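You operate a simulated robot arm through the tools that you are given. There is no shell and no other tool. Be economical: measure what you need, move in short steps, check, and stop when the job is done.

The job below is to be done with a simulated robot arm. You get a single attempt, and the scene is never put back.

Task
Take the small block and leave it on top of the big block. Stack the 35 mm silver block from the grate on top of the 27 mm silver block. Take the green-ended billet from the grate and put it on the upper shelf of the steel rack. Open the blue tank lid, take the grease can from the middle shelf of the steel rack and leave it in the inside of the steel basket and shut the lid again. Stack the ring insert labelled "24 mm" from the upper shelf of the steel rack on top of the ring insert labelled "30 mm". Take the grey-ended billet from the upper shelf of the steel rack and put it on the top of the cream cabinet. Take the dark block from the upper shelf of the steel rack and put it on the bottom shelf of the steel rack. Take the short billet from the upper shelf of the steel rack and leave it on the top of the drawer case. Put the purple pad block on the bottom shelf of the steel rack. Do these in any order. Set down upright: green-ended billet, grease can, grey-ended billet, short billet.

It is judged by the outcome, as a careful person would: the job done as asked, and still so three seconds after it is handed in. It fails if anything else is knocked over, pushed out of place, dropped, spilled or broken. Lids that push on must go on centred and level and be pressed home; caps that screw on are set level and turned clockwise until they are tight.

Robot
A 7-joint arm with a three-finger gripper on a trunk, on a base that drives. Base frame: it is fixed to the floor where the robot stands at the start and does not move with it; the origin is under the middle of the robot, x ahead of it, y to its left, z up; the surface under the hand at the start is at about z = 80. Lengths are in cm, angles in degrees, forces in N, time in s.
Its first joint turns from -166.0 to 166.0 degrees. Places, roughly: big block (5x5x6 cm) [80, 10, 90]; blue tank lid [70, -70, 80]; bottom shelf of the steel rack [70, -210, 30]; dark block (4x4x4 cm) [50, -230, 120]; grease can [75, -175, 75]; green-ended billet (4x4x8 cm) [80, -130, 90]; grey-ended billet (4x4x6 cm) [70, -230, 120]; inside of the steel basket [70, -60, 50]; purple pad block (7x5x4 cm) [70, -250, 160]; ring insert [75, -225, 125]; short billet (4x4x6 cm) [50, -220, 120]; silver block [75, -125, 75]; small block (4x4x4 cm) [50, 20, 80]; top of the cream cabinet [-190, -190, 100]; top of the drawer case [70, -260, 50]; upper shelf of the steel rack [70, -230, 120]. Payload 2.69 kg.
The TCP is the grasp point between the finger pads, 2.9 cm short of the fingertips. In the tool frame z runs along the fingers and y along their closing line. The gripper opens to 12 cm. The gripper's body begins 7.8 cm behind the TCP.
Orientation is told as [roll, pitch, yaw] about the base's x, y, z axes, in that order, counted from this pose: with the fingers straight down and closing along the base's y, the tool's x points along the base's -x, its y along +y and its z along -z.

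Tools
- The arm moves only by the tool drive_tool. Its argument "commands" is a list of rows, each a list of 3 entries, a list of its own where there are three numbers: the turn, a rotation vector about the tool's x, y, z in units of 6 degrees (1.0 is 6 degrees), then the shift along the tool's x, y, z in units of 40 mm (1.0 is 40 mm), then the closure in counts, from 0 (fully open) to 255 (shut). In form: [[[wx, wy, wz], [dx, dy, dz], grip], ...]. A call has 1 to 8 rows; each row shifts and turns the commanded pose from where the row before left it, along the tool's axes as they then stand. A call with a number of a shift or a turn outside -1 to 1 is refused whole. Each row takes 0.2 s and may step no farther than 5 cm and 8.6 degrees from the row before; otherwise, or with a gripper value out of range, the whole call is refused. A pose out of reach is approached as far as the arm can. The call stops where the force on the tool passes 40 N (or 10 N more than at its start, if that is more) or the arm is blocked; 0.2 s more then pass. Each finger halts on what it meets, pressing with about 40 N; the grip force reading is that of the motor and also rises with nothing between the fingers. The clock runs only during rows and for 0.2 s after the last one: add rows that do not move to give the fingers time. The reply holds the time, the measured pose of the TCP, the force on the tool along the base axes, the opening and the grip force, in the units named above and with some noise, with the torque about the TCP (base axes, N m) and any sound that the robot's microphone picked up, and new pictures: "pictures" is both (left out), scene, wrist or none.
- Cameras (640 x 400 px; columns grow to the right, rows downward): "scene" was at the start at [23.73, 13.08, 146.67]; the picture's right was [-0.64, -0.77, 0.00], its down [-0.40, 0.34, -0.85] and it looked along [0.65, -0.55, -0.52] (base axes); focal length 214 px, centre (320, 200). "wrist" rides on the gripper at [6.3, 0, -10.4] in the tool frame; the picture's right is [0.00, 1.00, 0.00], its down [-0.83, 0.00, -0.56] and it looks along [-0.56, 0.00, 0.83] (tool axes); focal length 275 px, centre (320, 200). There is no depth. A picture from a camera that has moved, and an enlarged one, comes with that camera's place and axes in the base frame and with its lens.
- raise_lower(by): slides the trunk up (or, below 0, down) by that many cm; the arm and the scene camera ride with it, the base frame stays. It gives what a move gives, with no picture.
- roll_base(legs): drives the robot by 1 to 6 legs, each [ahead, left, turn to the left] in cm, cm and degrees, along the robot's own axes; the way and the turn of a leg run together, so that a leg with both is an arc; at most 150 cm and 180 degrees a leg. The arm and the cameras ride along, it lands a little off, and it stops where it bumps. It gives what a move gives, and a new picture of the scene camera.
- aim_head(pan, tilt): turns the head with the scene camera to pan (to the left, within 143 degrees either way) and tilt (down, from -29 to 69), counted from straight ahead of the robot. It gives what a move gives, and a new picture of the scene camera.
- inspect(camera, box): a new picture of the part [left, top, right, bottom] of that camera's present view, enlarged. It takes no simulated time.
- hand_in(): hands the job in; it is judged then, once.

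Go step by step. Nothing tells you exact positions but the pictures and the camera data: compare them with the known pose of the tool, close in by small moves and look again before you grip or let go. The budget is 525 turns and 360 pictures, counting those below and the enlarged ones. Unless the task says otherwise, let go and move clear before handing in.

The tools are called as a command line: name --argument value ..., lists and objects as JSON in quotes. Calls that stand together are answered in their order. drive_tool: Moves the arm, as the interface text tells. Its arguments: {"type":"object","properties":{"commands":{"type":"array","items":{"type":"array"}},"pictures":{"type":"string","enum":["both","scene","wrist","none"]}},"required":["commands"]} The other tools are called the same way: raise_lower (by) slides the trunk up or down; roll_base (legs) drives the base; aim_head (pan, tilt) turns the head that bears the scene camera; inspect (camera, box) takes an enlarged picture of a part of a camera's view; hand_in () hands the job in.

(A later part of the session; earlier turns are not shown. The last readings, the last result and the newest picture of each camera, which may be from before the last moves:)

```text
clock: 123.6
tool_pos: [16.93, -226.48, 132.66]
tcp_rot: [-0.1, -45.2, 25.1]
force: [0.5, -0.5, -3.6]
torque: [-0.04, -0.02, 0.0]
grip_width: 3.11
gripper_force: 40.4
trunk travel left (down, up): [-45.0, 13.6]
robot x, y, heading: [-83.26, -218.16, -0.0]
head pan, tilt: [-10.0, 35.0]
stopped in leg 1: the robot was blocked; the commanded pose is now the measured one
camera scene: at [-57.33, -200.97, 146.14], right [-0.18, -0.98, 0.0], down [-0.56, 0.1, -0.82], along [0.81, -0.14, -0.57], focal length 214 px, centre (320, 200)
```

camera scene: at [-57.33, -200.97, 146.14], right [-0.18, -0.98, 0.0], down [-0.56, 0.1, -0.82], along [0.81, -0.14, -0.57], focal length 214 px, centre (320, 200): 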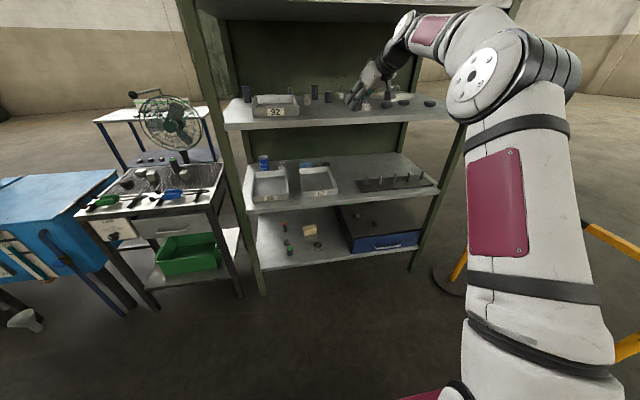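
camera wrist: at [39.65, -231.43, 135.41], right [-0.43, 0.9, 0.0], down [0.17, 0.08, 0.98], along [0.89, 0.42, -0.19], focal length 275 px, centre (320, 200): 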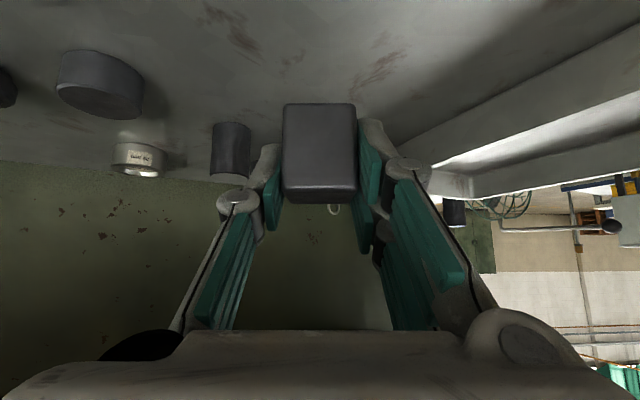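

The base's rear touched something. Ease forward and look behind.

roll_base --legs '[[8, 0, 0]]'

aim_head --pan 140 --tilt 45

aim_head --pan -140 --tilt 45

```text
clock: 124.6
tool_pos: [24.88, -226.44, 132.64]
tcp_rot: [-0.1, -45.2, 25.0]
force: [-0.6, 0.1, -3.8]
torque: [-0.05, 0.02, -0.02]
grip_width: 3.16
gripper_force: 40.2
trunk travel left (down, up): [-45.0, 13.6]
robot x, y, heading: [-74.67, -218.38, -0.2]
head pan, tilt: [-10.0, 35.0]
camera scene: at [-49.38, -200.97, 146.15], right [-0.18, -0.98, 0.0], down [-0.56, 0.1, -0.82], along [0.81, -0.14, -0.57], focal length 214 px, centre (320, 200)
```

scene: 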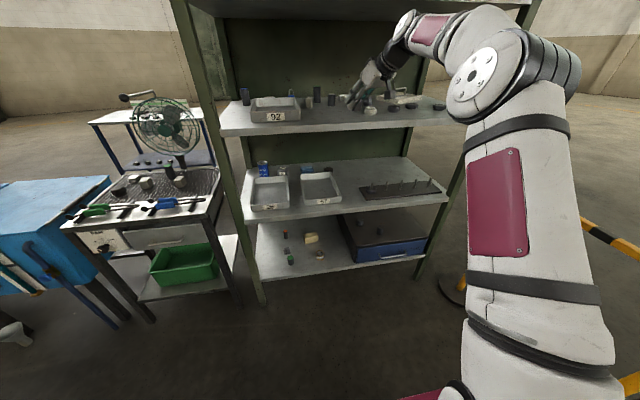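

```text
clock: 127.0
tool_pos: [24.88, -226.38, 132.74]
tcp_rot: [-0.1, -45.2, 25.1]
force: [0.2, 0.9, -3.2]
torque: [0.02, -0.02, 0.02]
grip_width: 3.14
gripper_force: 40.1
trunk travel left (down, up): [-45.0, 13.6]
robot x, y, heading: [-74.98, -218.69, -0.2]
head pan, tilt: [140.0, 45.0]
camera scene: at [-64.26, -194.19, 144.66], right [0.64, 0.76, 0.0], down [0.54, -0.46, -0.71], along [-0.54, 0.46, -0.71], focal length 214 px, centre (320, 200)
```

scene: 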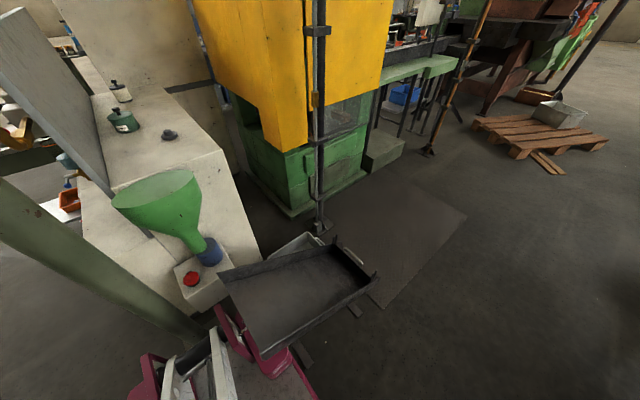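

```text
clock: 130.8
tool_pos: [24.92, -226.53, 132.64]
tcp_rot: [-0.1, -45.2, 25.1]
force: [0.5, 0.2, -2.7]
torque: [0.02, 0.0, -0.02]
grip_width: 3.16
gripper_force: 39.9
trunk travel left (down, up): [-45.0, 13.6]
robot x, y, heading: [-75.16, -217.95, -0.1]
head pan, tilt: [-140.0, 45.0]
camera scene: at [-64.28, -204.65, 144.66], right [-0.64, 0.77, 0.0], down [0.54, 0.45, -0.71], along [-0.54, -0.45, -0.71], focal length 214 px, centre (320, 200)
```

scene: 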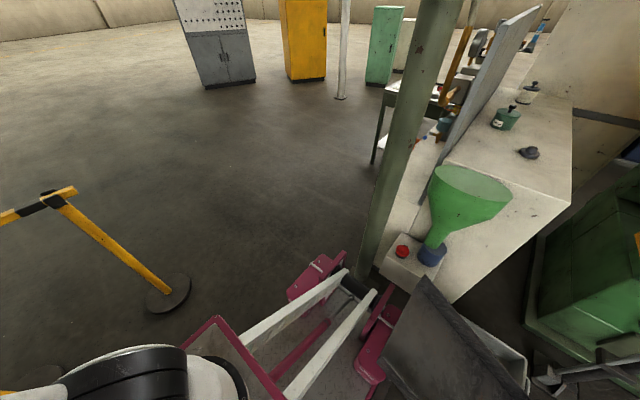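

Rear just brushed the chute area; I'll keep x ≥ −77 here. Now straighten yaw, and lower the trunk with the block.

drive_tool --commands '[[[0.6, 0, 0.6], [0, -0.2, 0], 255], [[0.6, 0, 0.6], [0, -0.2, 0], 255], [[0.6, 0, 0.6], [0, -0.2, 0], 255], [[0.6, 0, 0.6], [0, -0.2, 0], 255], [[0.6, 0, 0.6], [0, -0.2, 0], 255]]' --pictures "none"

raise_lower --by -40

raise_lower --by -5

aim_head --pan -10 --tilt 35

```text
clock: 132.0
tool_pos: [25.88, -230.29, 132.8]
tcp_rot: [0.0, -45.2, -0.6]
force: [-0.4, 0.1, -3.3]
torque: [-0.01, -0.02, -0.01]
grip_width: 3.14
gripper_force: 40.7
trunk travel left (down, up): [-45.0, 13.6]
robot x, y, heading: [-74.91, -218.27, -0.5]
head pan, tilt: [-140.0, 45.0]
```

```text
clock: 135.9
tool_pos: [25.96, -230.38, 92.75]
tcp_rot: [0.0, -45.2, -0.6]
force: [0.2, -0.2, -3.4]
torque: [-0.01, 0.04, 0.0]
grip_width: 3.15
gripper_force: 40.1
trunk travel left (down, up): [-5.0, 53.6]
robot x, y, heading: [-74.97, -218.42, 0.0]
head pan, tilt: [-140.0, 45.0]
```

```text
clock: 136.8
tool_pos: [25.95, -230.3, 87.73]
tcp_rot: [0.0, -45.1, -0.5]
force: [-0.3, 0.1, -3.4]
torque: [-0.01, -0.01, 0.01]
grip_width: 3.17
gripper_force: 40.0
trunk travel left (down, up): [0.0, 58.6]
robot x, y, heading: [-75.1, -217.93, 0.1]
head pan, tilt: [-140.0, 45.0]
```

```text
clock: 138.9
tool_pos: [25.87, -230.3, 87.67]
tcp_rot: [0.2, -45.2, -0.5]
force: [-0.2, 0.0, -3.4]
torque: [-0.02, 0.03, 0.0]
grip_width: 3.16
gripper_force: 40.1
trunk travel left (down, up): [0.0, 58.6]
robot x, y, heading: [-75.19, -218.22, 0.0]
head pan, tilt: [-10.0, 35.0]
camera scene: at [-36.7, -201.0, 101.23], right [-0.18, -0.98, 0.0], down [-0.56, 0.1, -0.82], along [0.81, -0.14, -0.57], focal length 214 px, centre (320, 200)
```

scene: 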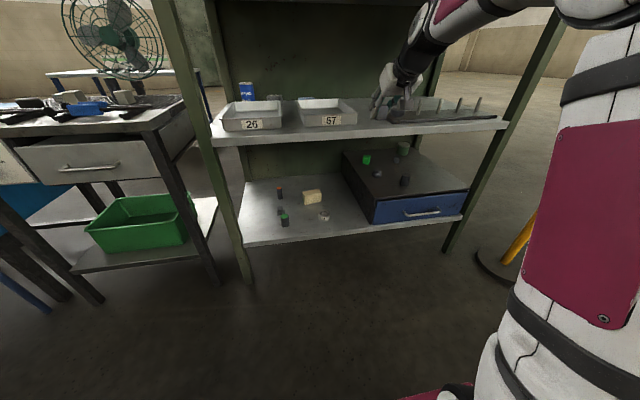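

drive_tool --commands '[[[0, 0, 0], [0.7, 0, 0.7], 255], [[0, 0, 0], [0.7, 0, 0.7], 255], [[0, 0, 0], [0.7, 0, 0.7], 255], [[0, 0, 0], [0.7, 0, 0.7], 255], [[0, 0, 0], [0.7, 0, 0.7], 255], [[0, 0, 0], [0.7, 0, 0.7], 255]]' --pictures "scene"

```text
clock: 140.3
tool_pos: [26.08, -230.34, 63.97]
tcp_rot: [0.1, -45.2, -0.5]
force: [-0.5, 0.0, -2.9]
torque: [0.03, 0.02, 0.01]
grip_width: 3.16
gripper_force: 40.0
trunk travel left (down, up): [0.0, 58.6]
robot x, y, heading: [-75.08, -218.01, -0.2]
head pan, tilt: [-10.0, 35.0]
camera scene: at [-36.72, -200.99, 101.24], right [-0.18, -0.98, 0.0], down [-0.56, 0.1, -0.82], along [0.81, -0.14, -0.57], focal length 214 px, centre (320, 200)
```

scene: 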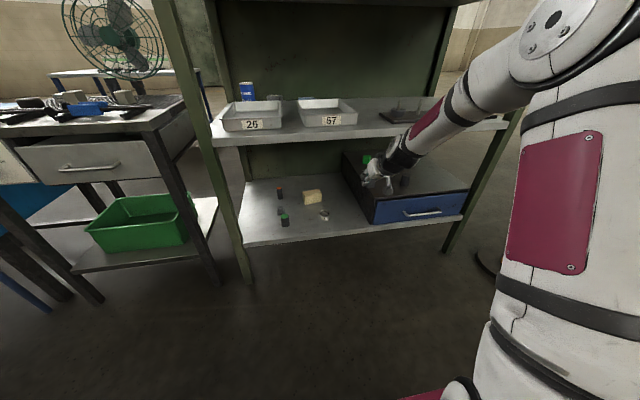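

Good, elbow on the right. Continue down.

drive_tool --commands '[[[0, 0, 0], [0.7, 0, 0.7], 255], [[0, 0, 0], [0.7, 0, 0.7], 255], [[0, 0, 0], [0.7, 0, 0.7], 255], [[0, 0, 0], [0.7, 0, 0.7], 255], [[0, 0, 0], [0.6, 0, 0.6], 255]]' --pictures "both"

```text
clock: 141.5
tool_pos: [26.08, -230.43, 44.68]
tcp_rot: [0.0, -45.2, -0.5]
force: [0.4, 0.0, -2.6]
torque: [-0.01, 0.03, 0.01]
grip_width: 3.15
gripper_force: 39.9
trunk travel left (down, up): [0.0, 58.6]
robot x, y, heading: [-75.18, -218.45, 0.0]
head pan, tilt: [-10.0, 35.0]
camera scene: at [-36.71, -201.0, 101.24], right [-0.18, -0.98, 0.0], down [-0.56, 0.1, -0.82], along [0.81, -0.14, -0.57], focal length 214 px, centre (320, 200)
camera wrist: at [14.17, -230.29, 47.54], right [0.01, 1.0, 0.0], down [0.19, 0.0, 0.98], along [0.98, -0.01, -0.19], focal length 275 px, centre (320, 200)
```

scene: 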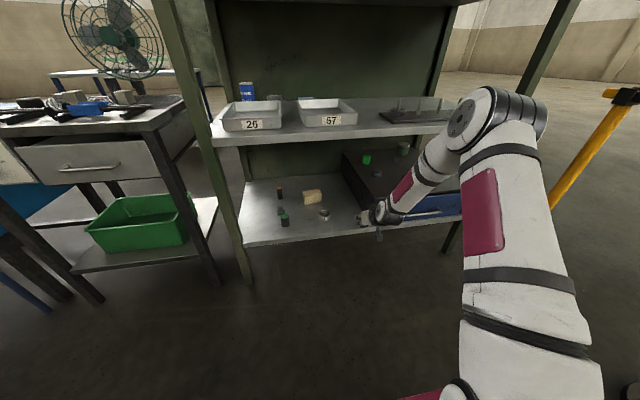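
wrist: 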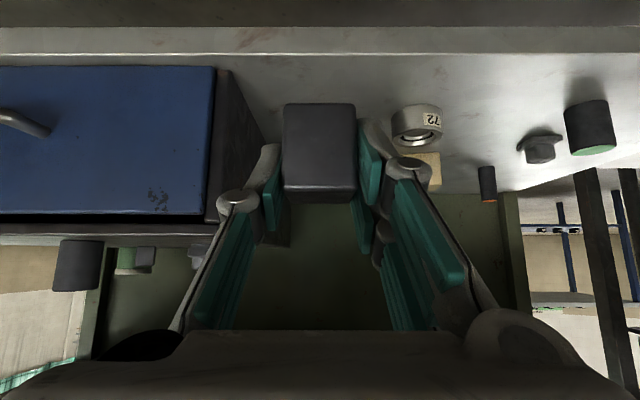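

Spot is free between the drawer case and the "72" ring. Drive forward.

roll_base --legs '[[21, 0, 0]]'

inspect --camera "wrist" --box '[0, 0, 640, 400]'

```text
clock: 143.1
tool_pos: [47.06, -230.45, 44.67]
tcp_rot: [0.1, -45.2, -0.5]
force: [-0.2, -0.3, -3.6]
torque: [0.03, 0.01, 0.0]
grip_width: 3.15
gripper_force: 39.8
trunk travel left (down, up): [0.0, 58.6]
robot x, y, heading: [-54.0, -218.52, -0.0]
head pan, tilt: [-10.0, 35.0]
camera scene: at [-15.68, -201.04, 101.23], right [-0.18, -0.98, 0.0], down [-0.56, 0.1, -0.82], along [0.81, -0.14, -0.57], focal length 214 px, centre (320, 200)
```

scene: 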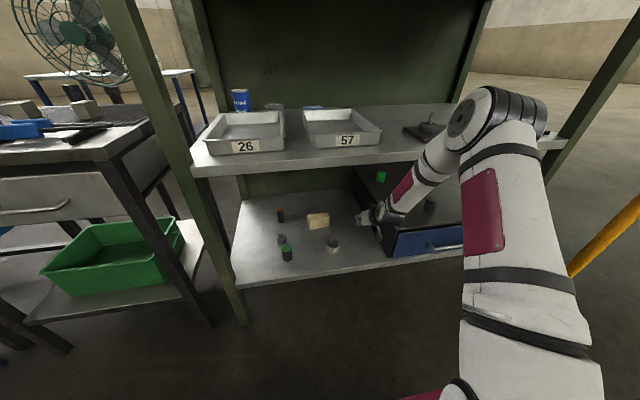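

```text
1.00 times, centred on (320, 200) of wrist (not enlarged: the box is as wide or as high as the picture)
camera zoom: at [35.17, -230.31, 47.55], right [0.0, 1.0, 0.0], down [0.19, 0.0, 0.98], along [0.98, -0.01, -0.19], focal length 275 px, centre (320, 200)
```

zoom: 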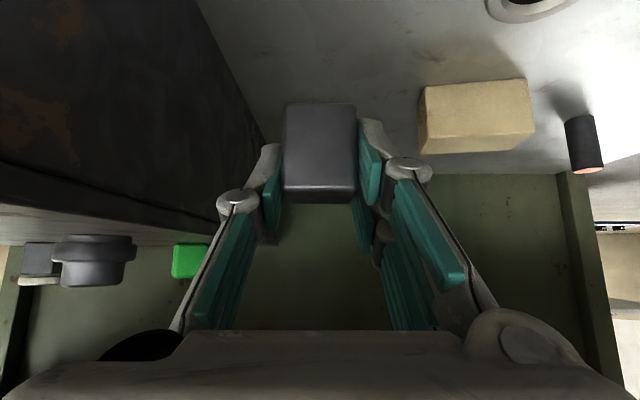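

drive_tool --commands '[[[0, 0, 0], [0.5, 0.1, 0.5], 255], [[0, 0, 0], [0.5, 0.1, 0.5], 255], [[0, 0, 0], [0.4, 0, 0.4], 255], [[0, 0, 0], [0.2, 0, 0.2], 255]]' --pictures "wrist"

```text
clock: 144.1
tool_pos: [47.05, -229.6, 35.56]
tcp_rot: [0.1, -45.3, -0.5]
force: [-0.1, -1.1, -2.8]
torque: [0.01, 0.04, -0.04]
grip_width: 3.16
gripper_force: 39.9
trunk travel left (down, up): [0.0, 58.6]
robot x, y, heading: [-53.74, -218.39, -0.3]
head pan, tilt: [-10.0, 35.0]
camera wrist: at [35.24, -229.52, 38.48], right [0.01, 1.0, 0.0], down [0.19, 0.0, 0.98], along [0.98, -0.01, -0.19], focal length 275 px, centre (320, 200)
```

wrist: 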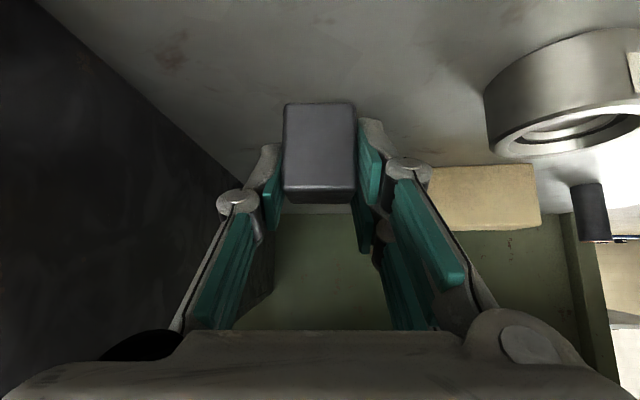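

drive_tool --commands '[[[0, 0, 0], [0.1, 0, 0.1], 255], [[0, 0, 0], [0.08, 0, 0.08], 255], [[0, 0, 0], [0.06, 0, 0.06], 255], [[0, 0, 0], [0.06, 0, 0.06], 255], [[0, 0, 0], [0.06, 0, 0.06], 255]]' --pictures "wrist"

```text
clock: 145.3
tool_pos: [47.17, -229.67, 33.5]
tcp_rot: [0.2, -45.2, -0.4]
force: [0.3, 0.0, -3.5]
torque: [0.0, 0.01, -0.02]
grip_width: 3.18
gripper_force: 40.0
trunk travel left (down, up): [0.0, 58.6]
robot x, y, heading: [-53.81, -218.21, -0.1]
head pan, tilt: [-10.0, 35.0]
camera wrist: at [35.22, -229.52, 36.46], right [0.0, 1.0, 0.0], down [0.19, 0.0, 0.98], along [0.98, -0.01, -0.19], focal length 275 px, centre (320, 200)
```

wrist: 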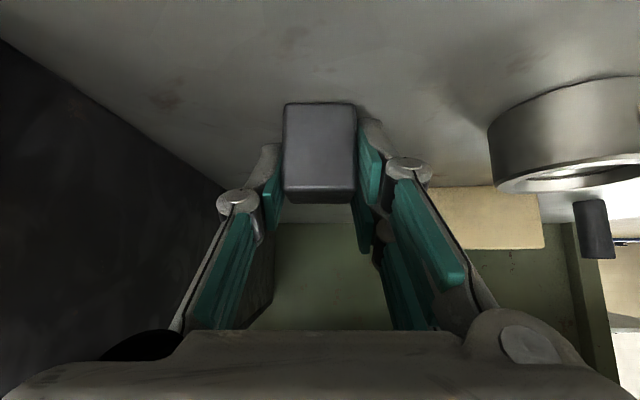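

drive_tool --commands '[[[0, 0, 0], [0.06, 0, 0.06], 255], [[0, 0, 0], [0.06, 0, 0.06], 255], [[0, 0, 0], [0.06, 0, 0.06], 255], [[0, 0, 0], [0.05, 0, 0.05], 255], [[0, 0, 0], [0.05, 0, 0.05], 255], [[0, 0, 0], [0.05, 0, 0.05], 255]]' --pictures "none"

```text
clock: 146.0
tool_pos: [47.53, -229.65, 33.59]
tcp_rot: [-0.2, -46.0, -0.4]
force: [-6.8, 0.8, 15.6]
torque: [0.18, 0.37, 0.06]
grip_width: 3.16
gripper_force: 40.1
trunk travel left (down, up): [0.0, 58.6]
robot x, y, heading: [-53.79, -218.4, -0.1]
head pan, tilt: [-10.0, 35.0]
stopped in row 3: the force on the tool passed its limit at 49 N (the readings are from after the stop); the commanded pose is now the measured one
```

drive_tool --commands '[[[0, 0, 0], [-0.03, 0, -0.03], 255], [[0, 0, 0], [0, 0, 0], 145], [[0, 0, 0], [0, 0, 0], 145], [[0, 0, 0], [-0.1, 0, -0.4], 145], [[0, 0, 0], [0, 0, -0.8], 145], [[0, 0, 0], [0, 0, -0.8], 145]]' --pictures "wrist"

```text
clock: 147.4
tool_pos: [41.87, -229.67, 39.42]
tcp_rot: [0.0, -45.7, -0.6]
force: [-0.8, -0.1, 0.2]
torque: [-0.01, -0.04, 0.0]
grip_width: 5.16
gripper_force: 0.1
trunk travel left (down, up): [0.0, 58.6]
robot x, y, heading: [-54.27, -217.92, -0.2]
head pan, tilt: [-10.0, 35.0]
camera wrist: at [29.96, -229.54, 42.14], right [0.01, 1.0, 0.0], down [0.18, 0.0, 0.98], along [0.98, -0.01, -0.18], focal length 275 px, centre (320, 200)
```

wrist: 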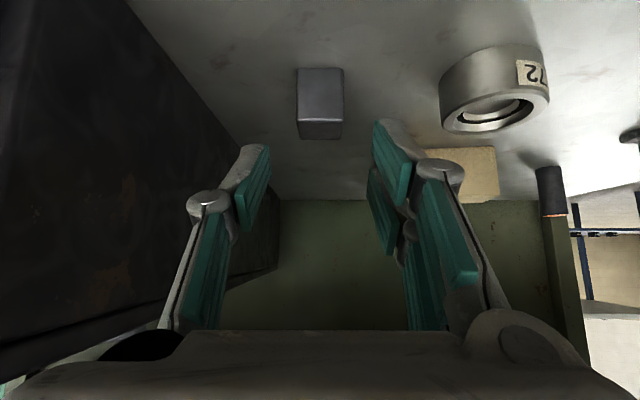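

Dark block placed. Back out and raise again.

roll_base --legs '[[-21, 0, 0]]'

drive_tool --commands '[[[0, 0, 0], [-0.75, 0, -0.65], 145], [[0, 0, 0], [-0.75, 0, -0.65], 145], [[0, 0, 0], [-0.75, 0, -0.65], 145], [[0, 0, 0], [-0.7, 0, -0.7], 145], [[0, 0, 0], [-0.7, 0, -0.7], 145], [[0, 0, 0], [-0.7, 0, -0.7], 145], [[0, 0, 0], [-0.7, 0, -0.7], 145], [[0, 0, 0], [-0.7, 0, -0.7], 145]]' --pictures "none"

raise_lower --by 40

raise_lower --by 5

aim_head --pan -15 --tilt 35

```text
clock: 149.0
tool_pos: [21.0, -229.51, 39.27]
tcp_rot: [0.0, -45.7, -0.5]
force: [-0.7, 1.0, 0.2]
torque: [0.0, -0.01, 0.01]
grip_width: 5.18
gripper_force: 0.0
trunk travel left (down, up): [0.0, 58.6]
robot x, y, heading: [-74.82, -218.12, 0.0]
head pan, tilt: [-10.0, 35.0]
camera scene: at [-36.66, -200.96, 101.23], right [-0.17, -0.98, 0.0], down [-0.56, 0.1, -0.82], along [0.81, -0.14, -0.57], focal length 214 px, centre (320, 200)
```

scene: 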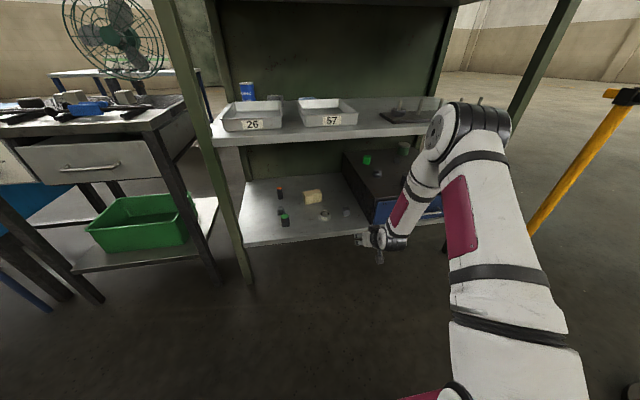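

```text
clock: 150.8
tool_pos: [21.38, -229.39, 71.14]
tcp_rot: [0.0, -45.6, -0.2]
force: [0.5, 0.6, -0.2]
torque: [0.03, 0.03, 0.0]
grip_width: 5.18
gripper_force: 0.1
trunk travel left (down, up): [0.0, 58.6]
robot x, y, heading: [-75.38, -218.44, 0.1]
head pan, tilt: [-10.0, 35.0]
```

```text
clock: 154.6
tool_pos: [21.45, -229.45, 111.09]
tcp_rot: [0.1, -45.7, -0.4]
force: [0.5, 0.8, 0.4]
torque: [0.02, 0.03, 0.03]
grip_width: 5.19
gripper_force: 0.0
trunk travel left (down, up): [-40.0, 18.6]
robot x, y, heading: [-75.14, -218.19, 0.1]
head pan, tilt: [-10.0, 35.0]
```

```text
clock: 155.6
tool_pos: [21.48, -229.48, 115.97]
tcp_rot: [0.0, -45.7, -0.3]
force: [0.1, -0.3, -0.2]
torque: [0.01, -0.01, 0.0]
grip_width: 5.18
gripper_force: 0.1
trunk travel left (down, up): [-45.0, 13.6]
robot x, y, heading: [-74.97, -218.28, -0.2]
head pan, tilt: [-10.0, 35.0]
```

```text
clock: 156.2
tool_pos: [21.45, -229.39, 116.19]
tcp_rot: [0.0, -45.7, -0.4]
force: [0.1, 0.6, -0.8]
torque: [0.01, -0.01, -0.03]
grip_width: 5.16
gripper_force: 0.0
trunk travel left (down, up): [-45.0, 13.6]
robot x, y, heading: [-74.55, -218.55, -0.2]
head pan, tilt: [-15.0, 35.0]
camera scene: at [-49.5, -201.7, 146.15], right [-0.26, -0.97, 0.0], down [-0.55, 0.15, -0.82], along [0.79, -0.21, -0.57], focal length 214 px, centre (320, 200)
```

scene: 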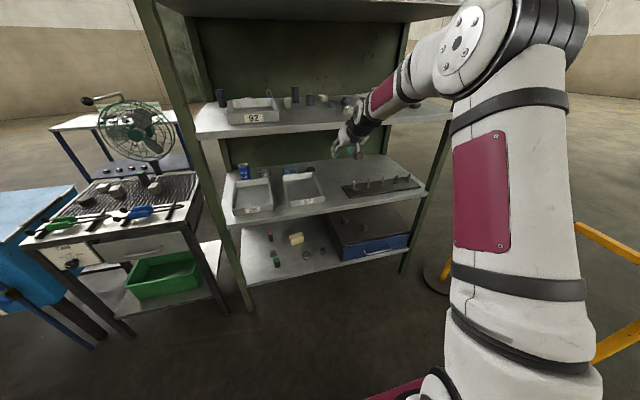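

Next: the 24 mm ring at ≈(46.8, −241.2). Raise the hand and drive to it.

drive_tool --commands '[[[0, 0.1, 0], [-0.7, 0, -0.7], 64], [[0, 0, 0], [-0.7, 0, -0.7], 64], [[0, 0, 0], [-0.7, 0, -0.7], 64], [[0, 0, 0], [-0.7, 0, -0.7], 64], [[0, 0, 0], [-0.4, 0, -0.4], 64]]' --pictures "none"

roll_base --legs '[[0, -12, 0.2], [16, 0, 0]]'

inspect --camera "wrist" --box '[0, 0, 640, 400]'

```text
clock: 157.4
tool_pos: [21.31, -229.43, 134.08]
tcp_rot: [-0.1, -45.1, -0.4]
force: [-0.4, 0.2, -0.3]
torque: [0.0, 0.0, 0.02]
grip_width: 9.01
gripper_force: 0.0
trunk travel left (down, up): [-45.0, 13.6]
robot x, y, heading: [-74.75, -217.98, 0.3]
head pan, tilt: [-15.0, 35.0]
```

```text
clock: 159.7
tool_pos: [37.36, -241.29, 134.16]
tcp_rot: [0.0, -45.1, -0.3]
force: [-0.6, -0.2, 0.6]
torque: [-0.01, 0.02, 0.02]
grip_width: 8.98
gripper_force: 0.2
trunk travel left (down, up): [-45.0, 13.6]
robot x, y, heading: [-58.93, -230.73, 0.2]
head pan, tilt: [-15.0, 35.0]
camera scene: at [-33.46, -213.7, 146.15], right [-0.26, -0.97, 0.0], down [-0.55, 0.15, -0.82], along [0.79, -0.21, -0.57], focal length 214 px, centre (320, 200)
```

scene: 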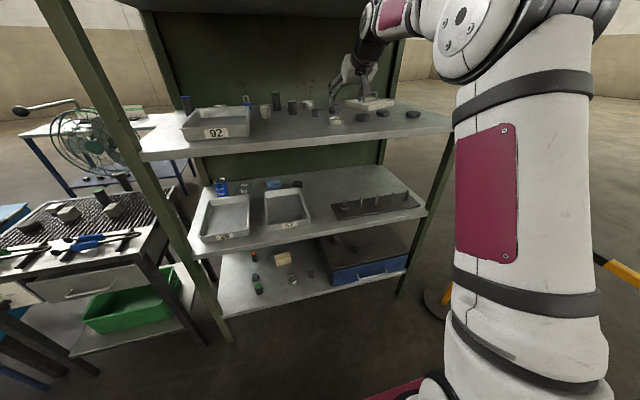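

```text
1.00 times, centred on (320, 200) of wrist (not enlarged: the box is as wide or as high as the picture)
camera zoom: at [25.56, -241.2, 137.05], right [0.0, 1.0, 0.0], down [0.19, 0.0, 0.98], along [0.98, 0.0, -0.19], focal length 275 px, centre (320, 200)
```

zoom: 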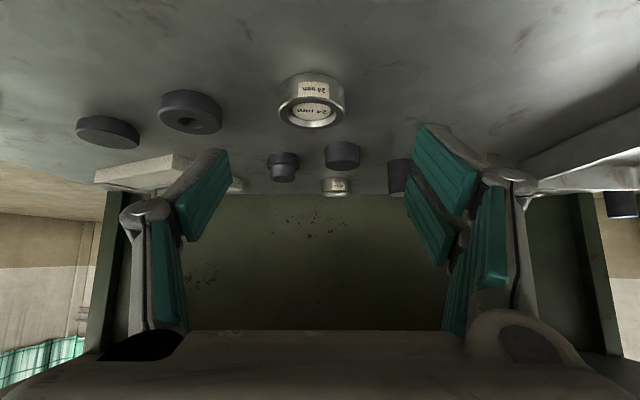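

drive_tool --commands '[[[0, 0, 0], [0.13, -0.17, 0.7], 85], [[0, 0, 0], [0, 0, 0.8], 85], [[0, 0, 0], [0, 0, 0.6], 85]]' --pictures "wrist"

```text
clock: 160.5
tool_pos: [43.02, -241.98, 127.74]
tcp_rot: [-0.1, -45.0, -0.3]
force: [-0.2, -0.5, -0.3]
torque: [0.01, 0.03, 0.0]
grip_width: 8.0
gripper_force: 0.1
trunk travel left (down, up): [-45.0, 13.6]
robot x, y, heading: [-58.55, -230.16, 0.2]
head pan, tilt: [-15.0, 35.0]
camera wrist: at [31.12, -241.87, 130.73], right [0.0, 1.0, 0.0], down [0.19, 0.0, 0.98], along [0.98, 0.0, -0.19], focal length 275 px, centre (320, 200)
```

wrist: 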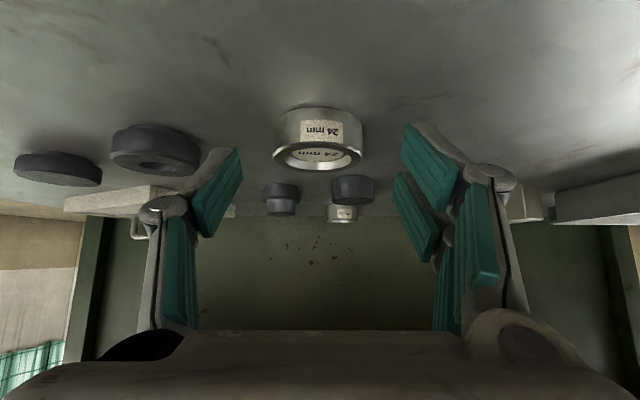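

drive_tool --commands '[[[0, 0, 0], [-0.05, 0, 0.5], 85], [[0, 0, 0], [0, 0, 0.32], 85], [[0, 0, 0], [0, 0, 0], 85]]' --pictures "wrist"

```text
clock: 161.3
tool_pos: [45.42, -242.0, 125.64]
tcp_rot: [0.0, -45.1, -0.3]
force: [0.3, -0.3, 0.3]
torque: [-0.02, 0.0, -0.03]
grip_width: 8.01
gripper_force: 0.1
trunk travel left (down, up): [-45.0, 13.6]
robot x, y, heading: [-59.08, -230.0, 0.1]
head pan, tilt: [-15.0, 35.0]
camera wrist: at [33.61, -241.93, 128.55], right [0.0, 1.0, 0.0], down [0.19, 0.0, 0.98], along [0.98, 0.0, -0.19], focal length 275 px, centre (320, 200)
```

wrist: 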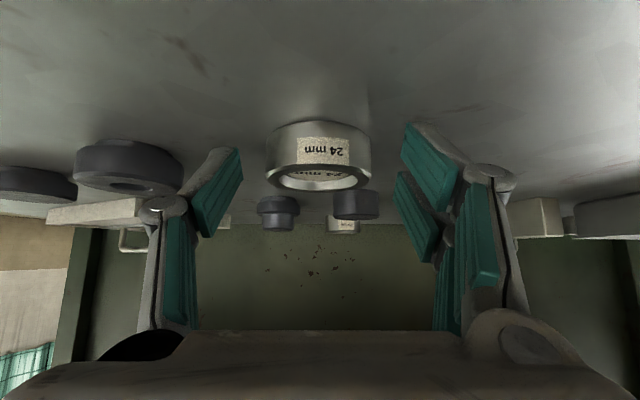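

drive_tool --commands '[[[0, 0, 0], [0.03, 0, 0.03], 85], [[0, 0, 0], [0, 0, 0], 200], [[0, 0, 0], [0, 0, 0], 255], [[0, 0, 0], [0, 0, 0], 255], [[0, 0, 0], [0, 0, 0], 255]]' --pictures "wrist"

```text
clock: 162.5
tool_pos: [45.42, -241.89, 125.53]
tcp_rot: [0.0, -45.1, -0.3]
force: [-1.9, 0.0, 1.5]
torque: [0.0, -0.01, 0.0]
grip_width: 0.0
gripper_force: 28.6
trunk travel left (down, up): [-45.0, 13.6]
robot x, y, heading: [-58.98, -230.3, 0.1]
head pan, tilt: [-15.0, 35.0]
camera wrist: at [33.57, -241.93, 128.35], right [0.0, 1.0, 0.0], down [0.19, 0.0, 0.98], along [0.98, 0.0, -0.19], focal length 275 px, centre (320, 200)
```

wrist: 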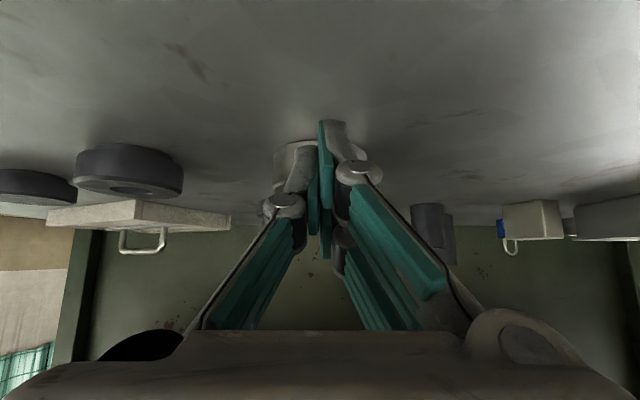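

The ring squeezed forward out of the grip — the fingers were too far in front of its centre. Open and look again.

drive_tool --commands '[[[0, 0, 0], [0, 0, -0.8], 255], [[0, 0, 0], [0, 0, -0.7], 85], [[0, 0, 0], [0, 0, 0], 85]]' --pictures "wrist"

inspect --camera "wrist" --box '[220, 60, 420, 185]'

inspect --camera "scene" --box '[280, 60, 440, 160]'

```text
clock: 163.3
tool_pos: [41.21, -241.96, 129.81]
tcp_rot: [0.0, -45.1, -0.3]
force: [0.1, 0.3, -0.2]
torque: [-0.01, 0.03, 0.01]
grip_width: 8.0
gripper_force: 0.2
trunk travel left (down, up): [-45.0, 13.6]
robot x, y, heading: [-58.95, -230.05, 0.3]
head pan, tilt: [-15.0, 35.0]
camera wrist: at [29.39, -241.88, 132.68], right [0.0, 1.0, 0.0], down [0.19, 0.0, 0.98], along [0.98, 0.0, -0.19], focal length 275 px, centre (320, 200)
```

wrist: 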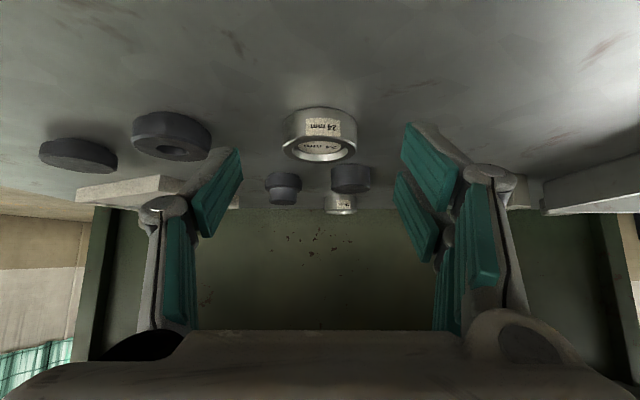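

```text
3.20 times, centred on (320, 122) of wrist
camera zoom: at [29.39, -241.88, 132.68], right [0.0, 1.0, 0.0], down [0.19, 0.0, 0.98], along [0.98, 0.0, -0.19], focal length 881 px, centre (320, 448)
```

zoom: 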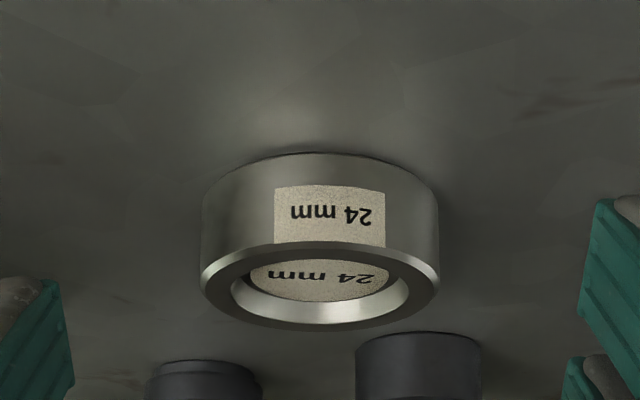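

```text
4.00 times, centred on (360, 110) of scene
camera zoom: at [-33.45, -213.7, 146.15], right [-0.26, -0.97, 0.0], down [-0.55, 0.15, -0.82], along [0.79, -0.21, -0.57], focal length 858 px, centre (160, 560)
```

zoom: 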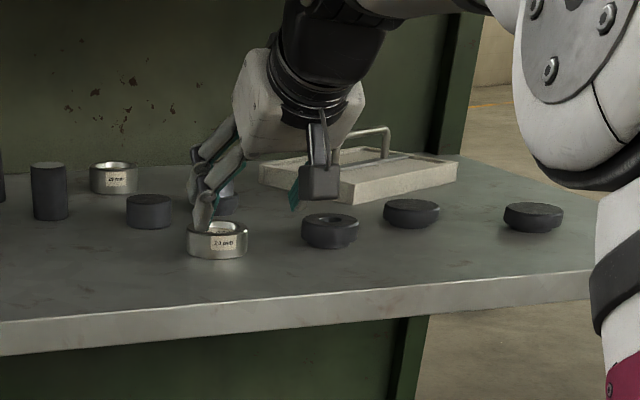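

Ring is ~5.9 cm OD, 2 cm tall, now centred ≈(50.2, −241.9). For such a flat part I'll use a steeper tool (25° tilt).

drive_tool --commands '[[[0, 0.84, 0], [0, 0, 0], 85], [[0, 0.84, 0], [0, 0, 0], 85], [[0, 0.84, 0], [0, 0, 0], 85], [[0, 0.84, 0], [0, 0, 0], 85], [[0, 0, 0], [0, 0, 0], 85]]' --pictures "both"

```text
clock: 164.5
tool_pos: [39.55, -241.78, 128.85]
tcp_rot: [0.0, -24.8, -0.3]
force: [0.3, -0.2, -0.3]
torque: [-0.04, 0.04, -0.01]
grip_width: 7.99
gripper_force: 0.0
out of reach, approached as far as the arm can: row 4
trunk travel left (down, up): [-45.0, 13.6]
robot x, y, heading: [-58.93, -229.89, 0.1]
head pan, tilt: [-15.0, 35.0]
camera scene: at [-33.46, -213.7, 146.15], right [-0.26, -0.97, 0.0], down [-0.55, 0.15, -0.82], along [0.79, -0.21, -0.57], focal length 214 px, centre (320, 200)
camera wrist: at [29.42, -241.75, 135.67], right [0.0, 1.0, 0.0], down [0.52, 0.0, 0.85], along [0.85, 0.0, -0.52], focal length 275 px, centre (320, 200)
```

scene: 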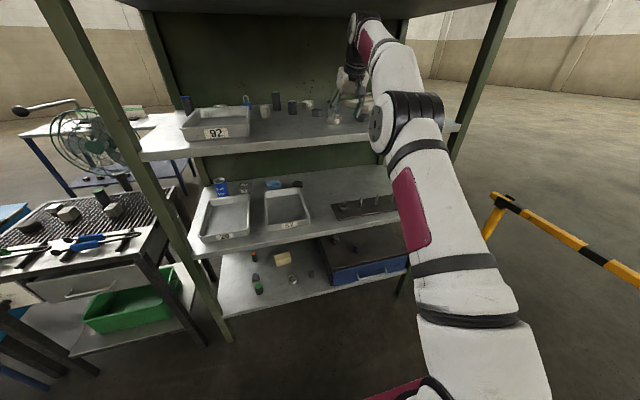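
wrist: 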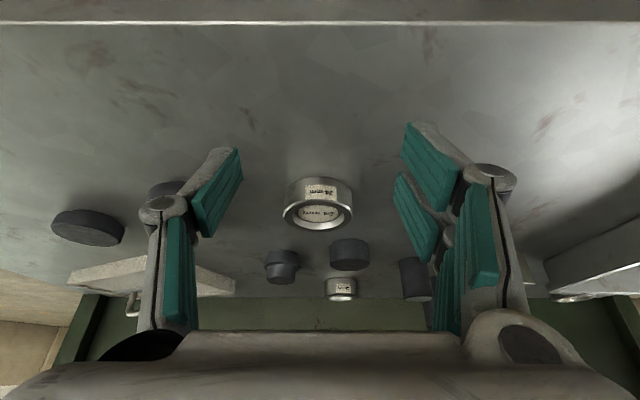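

Arm was nearly straight; bring the base 10 cm closer and look.

roll_base --legs '[[9, 0, 0]]'

inspect --camera "wrist" --box '[160, 80, 480, 280]'

```text
clock: 165.6
tool_pos: [48.68, -241.81, 128.86]
tcp_rot: [0.0, -25.0, -0.3]
force: [1.6, 0.8, -0.5]
torque: [-0.01, 0.0, 0.02]
grip_width: 8.0
gripper_force: 0.0
trunk travel left (down, up): [-45.0, 13.6]
robot x, y, heading: [-49.65, -230.23, -0.2]
head pan, tilt: [-15.0, 35.0]
camera scene: at [-24.28, -213.69, 146.15], right [-0.26, -0.97, 0.0], down [-0.55, 0.15, -0.82], along [0.79, -0.21, -0.57], focal length 214 px, centre (320, 200)
```

scene: 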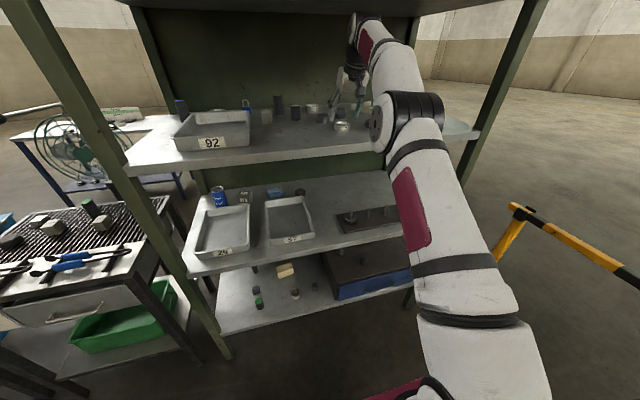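

```text
2.00 times, centred on (320, 180) of wrist
camera zoom: at [38.61, -241.75, 135.68], right [0.0, 1.0, 0.0], down [0.52, 0.0, 0.85], along [0.85, 0.0, -0.52], focal length 551 px, centre (320, 240)
```

zoom: 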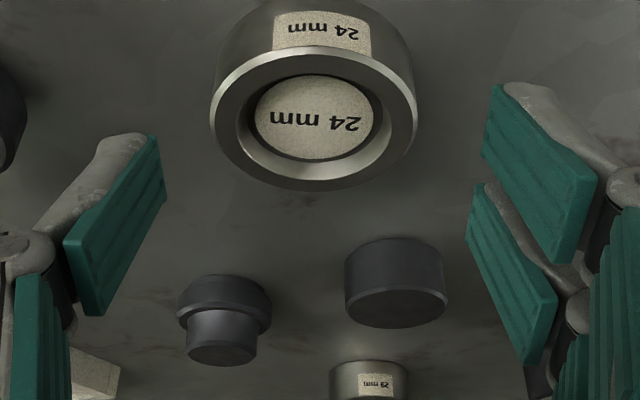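

drive_tool --commands '[[[0, 0, 0], [0.2, -0.02, 0.4], 85], [[0, 0, 0], [0, 0, 0.25], 85], [[0, 0, 0], [0, 0, 0.1], 85]]' --pictures "wrist"

```text
clock: 166.4
tool_pos: [49.28, -241.9, 125.73]
tcp_rot: [0.0, -24.8, -0.3]
force: [-0.2, -0.1, 0.3]
torque: [-0.01, 0.01, 0.0]
grip_width: 7.99
gripper_force: 0.1
trunk travel left (down, up): [-45.0, 13.6]
robot x, y, heading: [-49.74, -230.32, -0.0]
head pan, tilt: [-15.0, 35.0]
camera wrist: at [39.13, -241.85, 132.56], right [0.0, 1.0, 0.0], down [0.52, 0.0, 0.85], along [0.85, 0.0, -0.52], focal length 275 px, centre (320, 200)
```

wrist: 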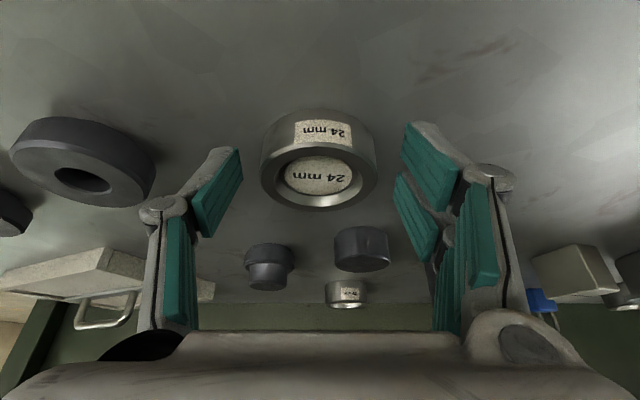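

drive_tool --commands '[[[0, 0, 0], [-0.07, 0, 0.05], 85], [[0, 0, 0], [0, 0, 0.02], 160], [[0, 0, 0], [0, 0, 0], 255], [[0, 0, 0], [0, 0, 0], 255], [[0, 0, 0], [0, 0, 0], 255]]' --pictures "wrist"

```text
clock: 167.6
tool_pos: [49.55, -241.91, 125.68]
tcp_rot: [0.1, -25.0, -0.3]
force: [-1.7, -2.1, 4.4]
torque: [-0.08, 0.09, 0.06]
grip_width: 6.15
gripper_force: 39.8
trunk travel left (down, up): [-45.0, 13.6]
robot x, y, heading: [-49.68, -230.15, -0.1]
head pan, tilt: [-15.0, 35.0]
camera wrist: at [39.49, -241.85, 132.5], right [0.0, 1.0, 0.0], down [0.52, 0.0, 0.86], along [0.86, 0.0, -0.52], focal length 275 px, centre (320, 200)
```

wrist: 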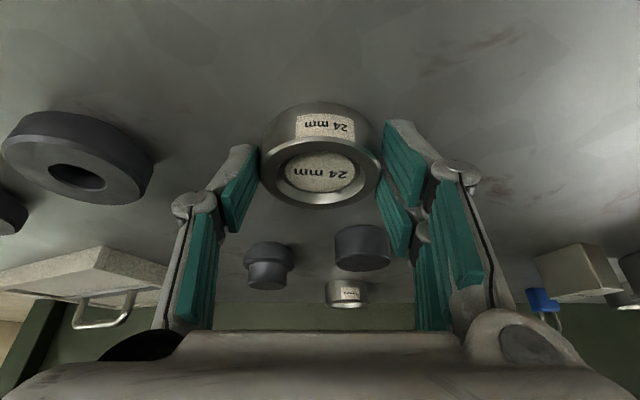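

drive_tool --commands '[[[0, 0, 0], [-0.15, 0, -0.33], 255], [[0, 0, 0], [-0.32, 0, -0.68], 255], [[0, 0, 0], [-0.32, 0, -0.68], 255]]' --pictures "both"

```text
clock: 168.4
tool_pos: [47.2, -240.7, 132.33]
tcp_rot: [0.0, -24.9, -0.2]
force: [0.4, -0.2, -5.0]
torque: [0.02, 0.06, 0.04]
grip_width: 6.12
gripper_force: 40.5
out of reach, approached as far as the arm can: row 2, 3
trunk travel left (down, up): [-45.0, 13.6]
robot x, y, heading: [-49.83, -230.36, -0.1]
head pan, tilt: [-15.0, 35.0]
camera scene: at [-24.24, -213.71, 146.15], right [-0.26, -0.97, 0.0], down [-0.55, 0.15, -0.82], along [0.79, -0.21, -0.57], focal length 214 px, centre (320, 200)
camera wrist: at [36.98, -240.61, 139.13], right [0.0, 1.0, 0.0], down [0.52, 0.0, 0.85], along [0.85, 0.0, -0.52], focal length 275 px, centre (320, 200)
```

scene: 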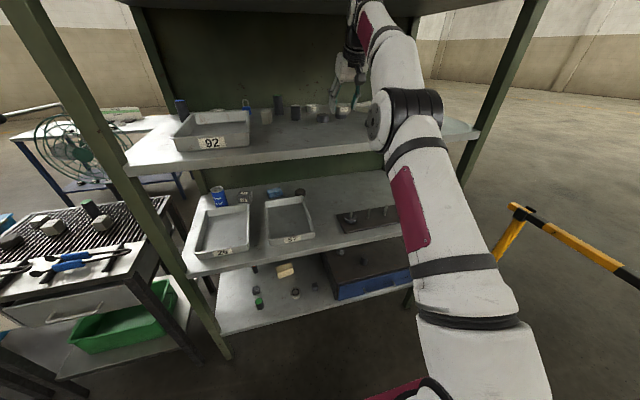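
wrist: 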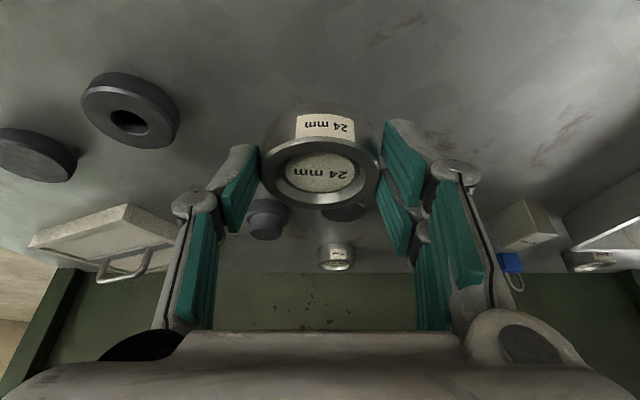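

Ring held. Back out, shift left to line up with the 30 mm ring behind the tray.

roll_base --legs '[[-20, 0, 0.1], [0, 44, 0]]'

drive_tool --commands '[[[0, 0, 0], [0.7, 0, -0.6], 255], [[0, 0, 0], [0.4, 0, -0.8], 255]]' --pictures "both"

```text
clock: 171.6
tool_pos: [32.81, -217.55, 134.93]
tcp_rot: [-0.5, -25.6, -0.4]
force: [-0.1, 0.1, -4.7]
torque: [-0.09, 0.1, -0.03]
grip_width: 6.11
gripper_force: 40.1
trunk travel left (down, up): [-45.0, 13.6]
robot x, y, heading: [-63.06, -207.57, -0.3]
head pan, tilt: [-15.0, 35.0]
stopped in leg 2: the robot was blocked; the commanded pose is now the measured one
camera scene: at [-37.32, -193.78, 146.86], right [-0.26, -0.96, -0.02], down [-0.56, 0.17, -0.81], along [0.79, -0.2, -0.58], focal length 214 px, centre (320, 200)
```

scene: 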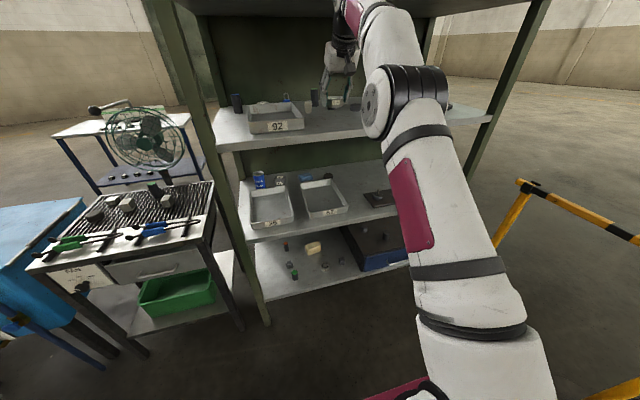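

```text
clock: 172.2
tool_pos: [25.47, -218.63, 138.02]
tcp_rot: [-0.1, -25.9, -0.9]
force: [0.2, -1.2, -5.5]
torque: [0.05, 0.09, 0.0]
grip_width: 6.1
gripper_force: 40.6
trunk travel left (down, up): [-45.0, 13.6]
robot x, y, heading: [-63.56, -207.45, 0.1]
head pan, tilt: [-15.0, 35.0]
camera scene: at [-37.01, -192.98, 146.71], right [-0.26, -0.96, -0.01], down [-0.56, 0.16, -0.81], along [0.79, -0.21, -0.58], focal length 214 px, centre (320, 200)
camera wrist: at [15.3, -218.43, 144.67], right [0.01, 1.0, 0.0], down [0.51, 0.0, 0.86], along [0.86, -0.01, -0.51], focal length 275 px, centre (320, 200)
```

scene: 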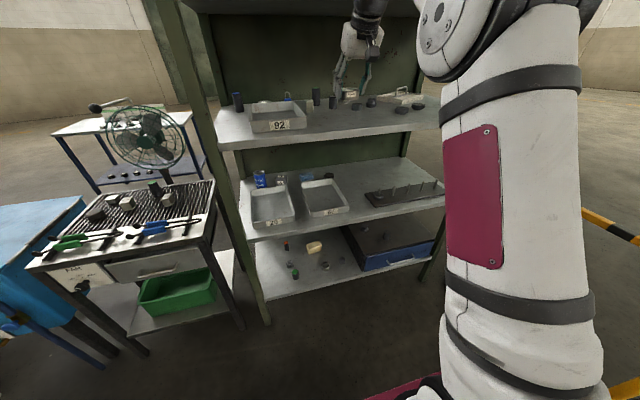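
wrist: 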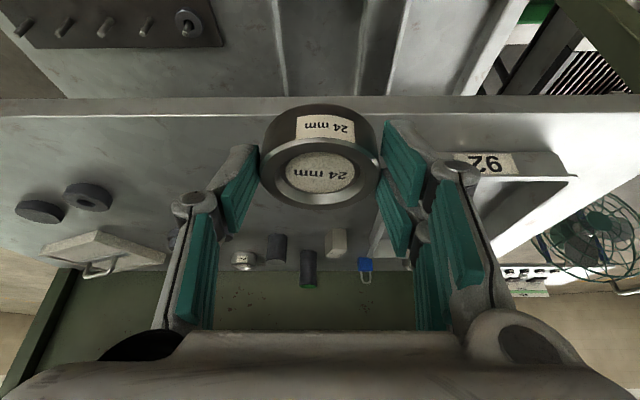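

The base's rear-left bumped something. Move forward a bit and look back.

roll_base --legs '[[8, -2, 0]]'

aim_head --pan 135 --tilt 50

```text
clock: 173.2
tool_pos: [38.68, -223.68, 137.83]
tcp_rot: [-1.1, -26.0, -0.6]
force: [7.5, 1.9, 0.6]
torque: [-0.06, 0.5, -0.07]
grip_width: 6.12
gripper_force: 40.2
trunk travel left (down, up): [-45.0, 13.6]
robot x, y, heading: [-50.67, -214.44, -0.2]
head pan, tilt: [-15.0, 35.0]
camera scene: at [-24.56, -198.14, 146.09], right [-0.26, -0.96, 0.0], down [-0.56, 0.15, -0.82], along [0.79, -0.22, -0.58], focal length 214 px, centre (320, 200)
```

scene: 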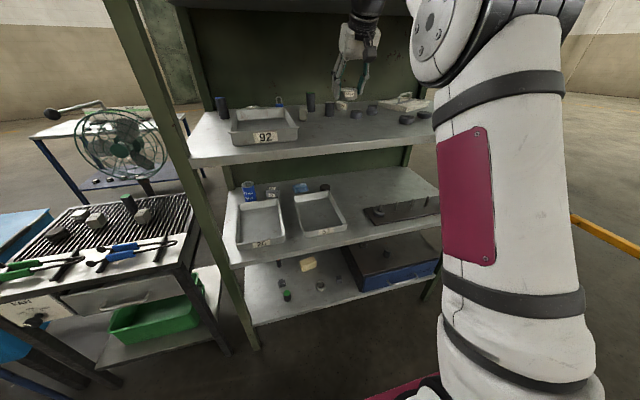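

```text
clock: 175.6
tool_pos: [38.32, -223.68, 138.13]
tcp_rot: [-1.2, -26.2, -0.4]
force: [-0.5, 0.6, -4.3]
torque: [0.01, 0.1, 0.01]
grip_width: 6.15
gripper_force: 40.3
trunk travel left (down, up): [-45.0, 13.6]
robot x, y, heading: [-50.41, -214.52, -0.1]
head pan, tilt: [135.0, 50.0]
camera scene: at [-38.85, -190.22, 143.97], right [0.71, 0.7, 0.0], down [0.54, -0.54, -0.64], along [-0.45, 0.46, -0.77], focal length 214 px, centre (320, 200)
```

scene: 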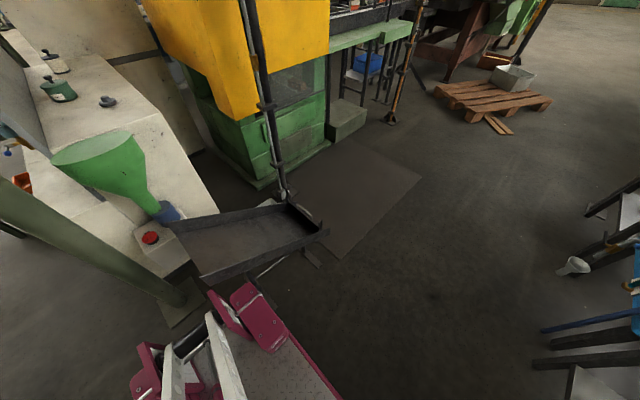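

The rear of the base was up against the chute stand; chute looks unmoved. I'll retract the arm and keep the base at x ≥ −36 while moving left.

drive_tool --commands '[[[-0.2, 0.2, 0], [0.85, 0, -0.4], 255], [[0, 0, 0], [0.85, 0, -0.4], 255], [[0, 0, 0], [0.85, 0, -0.4], 255], [[0, 0, 0], [0.85, 0, -0.4], 255], [[0, 0, 0], [0.85, 0, -0.4], 255]]' --pictures "none"

aim_head --pan -10 --tilt 35

```text
clock: 176.8
tool_pos: [19.68, -223.55, 137.93]
tcp_rot: [0.1, -25.0, -0.5]
force: [1.4, -0.1, -5.6]
torque: [0.02, 0.1, -0.02]
grip_width: 6.12
gripper_force: 40.1
trunk travel left (down, up): [-45.0, 13.6]
robot x, y, heading: [-50.31, -214.46, -0.3]
head pan, tilt: [135.0, 50.0]
```

```text
clock: 179.1
tool_pos: [19.58, -223.55, 138.07]
tcp_rot: [0.0, -25.0, -0.5]
force: [-0.6, -0.3, -4.0]
torque: [0.01, 0.08, 0.0]
grip_width: 6.12
gripper_force: 39.7
trunk travel left (down, up): [-45.0, 13.6]
robot x, y, heading: [-50.16, -214.09, -0.2]
head pan, tilt: [-10.0, 35.0]
camera scene: at [-24.78, -197.27, 146.14], right [-0.18, -0.98, 0.0], down [-0.56, 0.1, -0.82], along [0.81, -0.15, -0.57], focal length 214 px, centre (320, 200)
```

scene: 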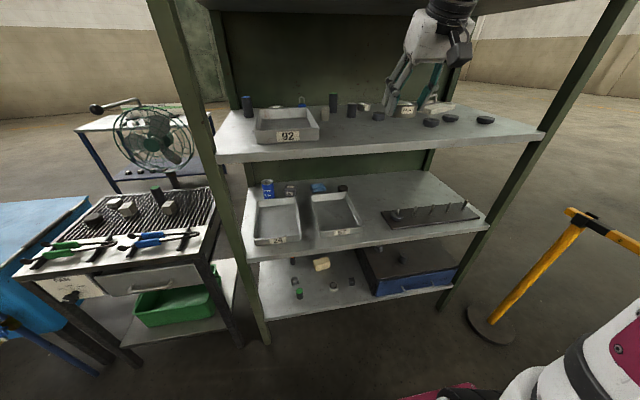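

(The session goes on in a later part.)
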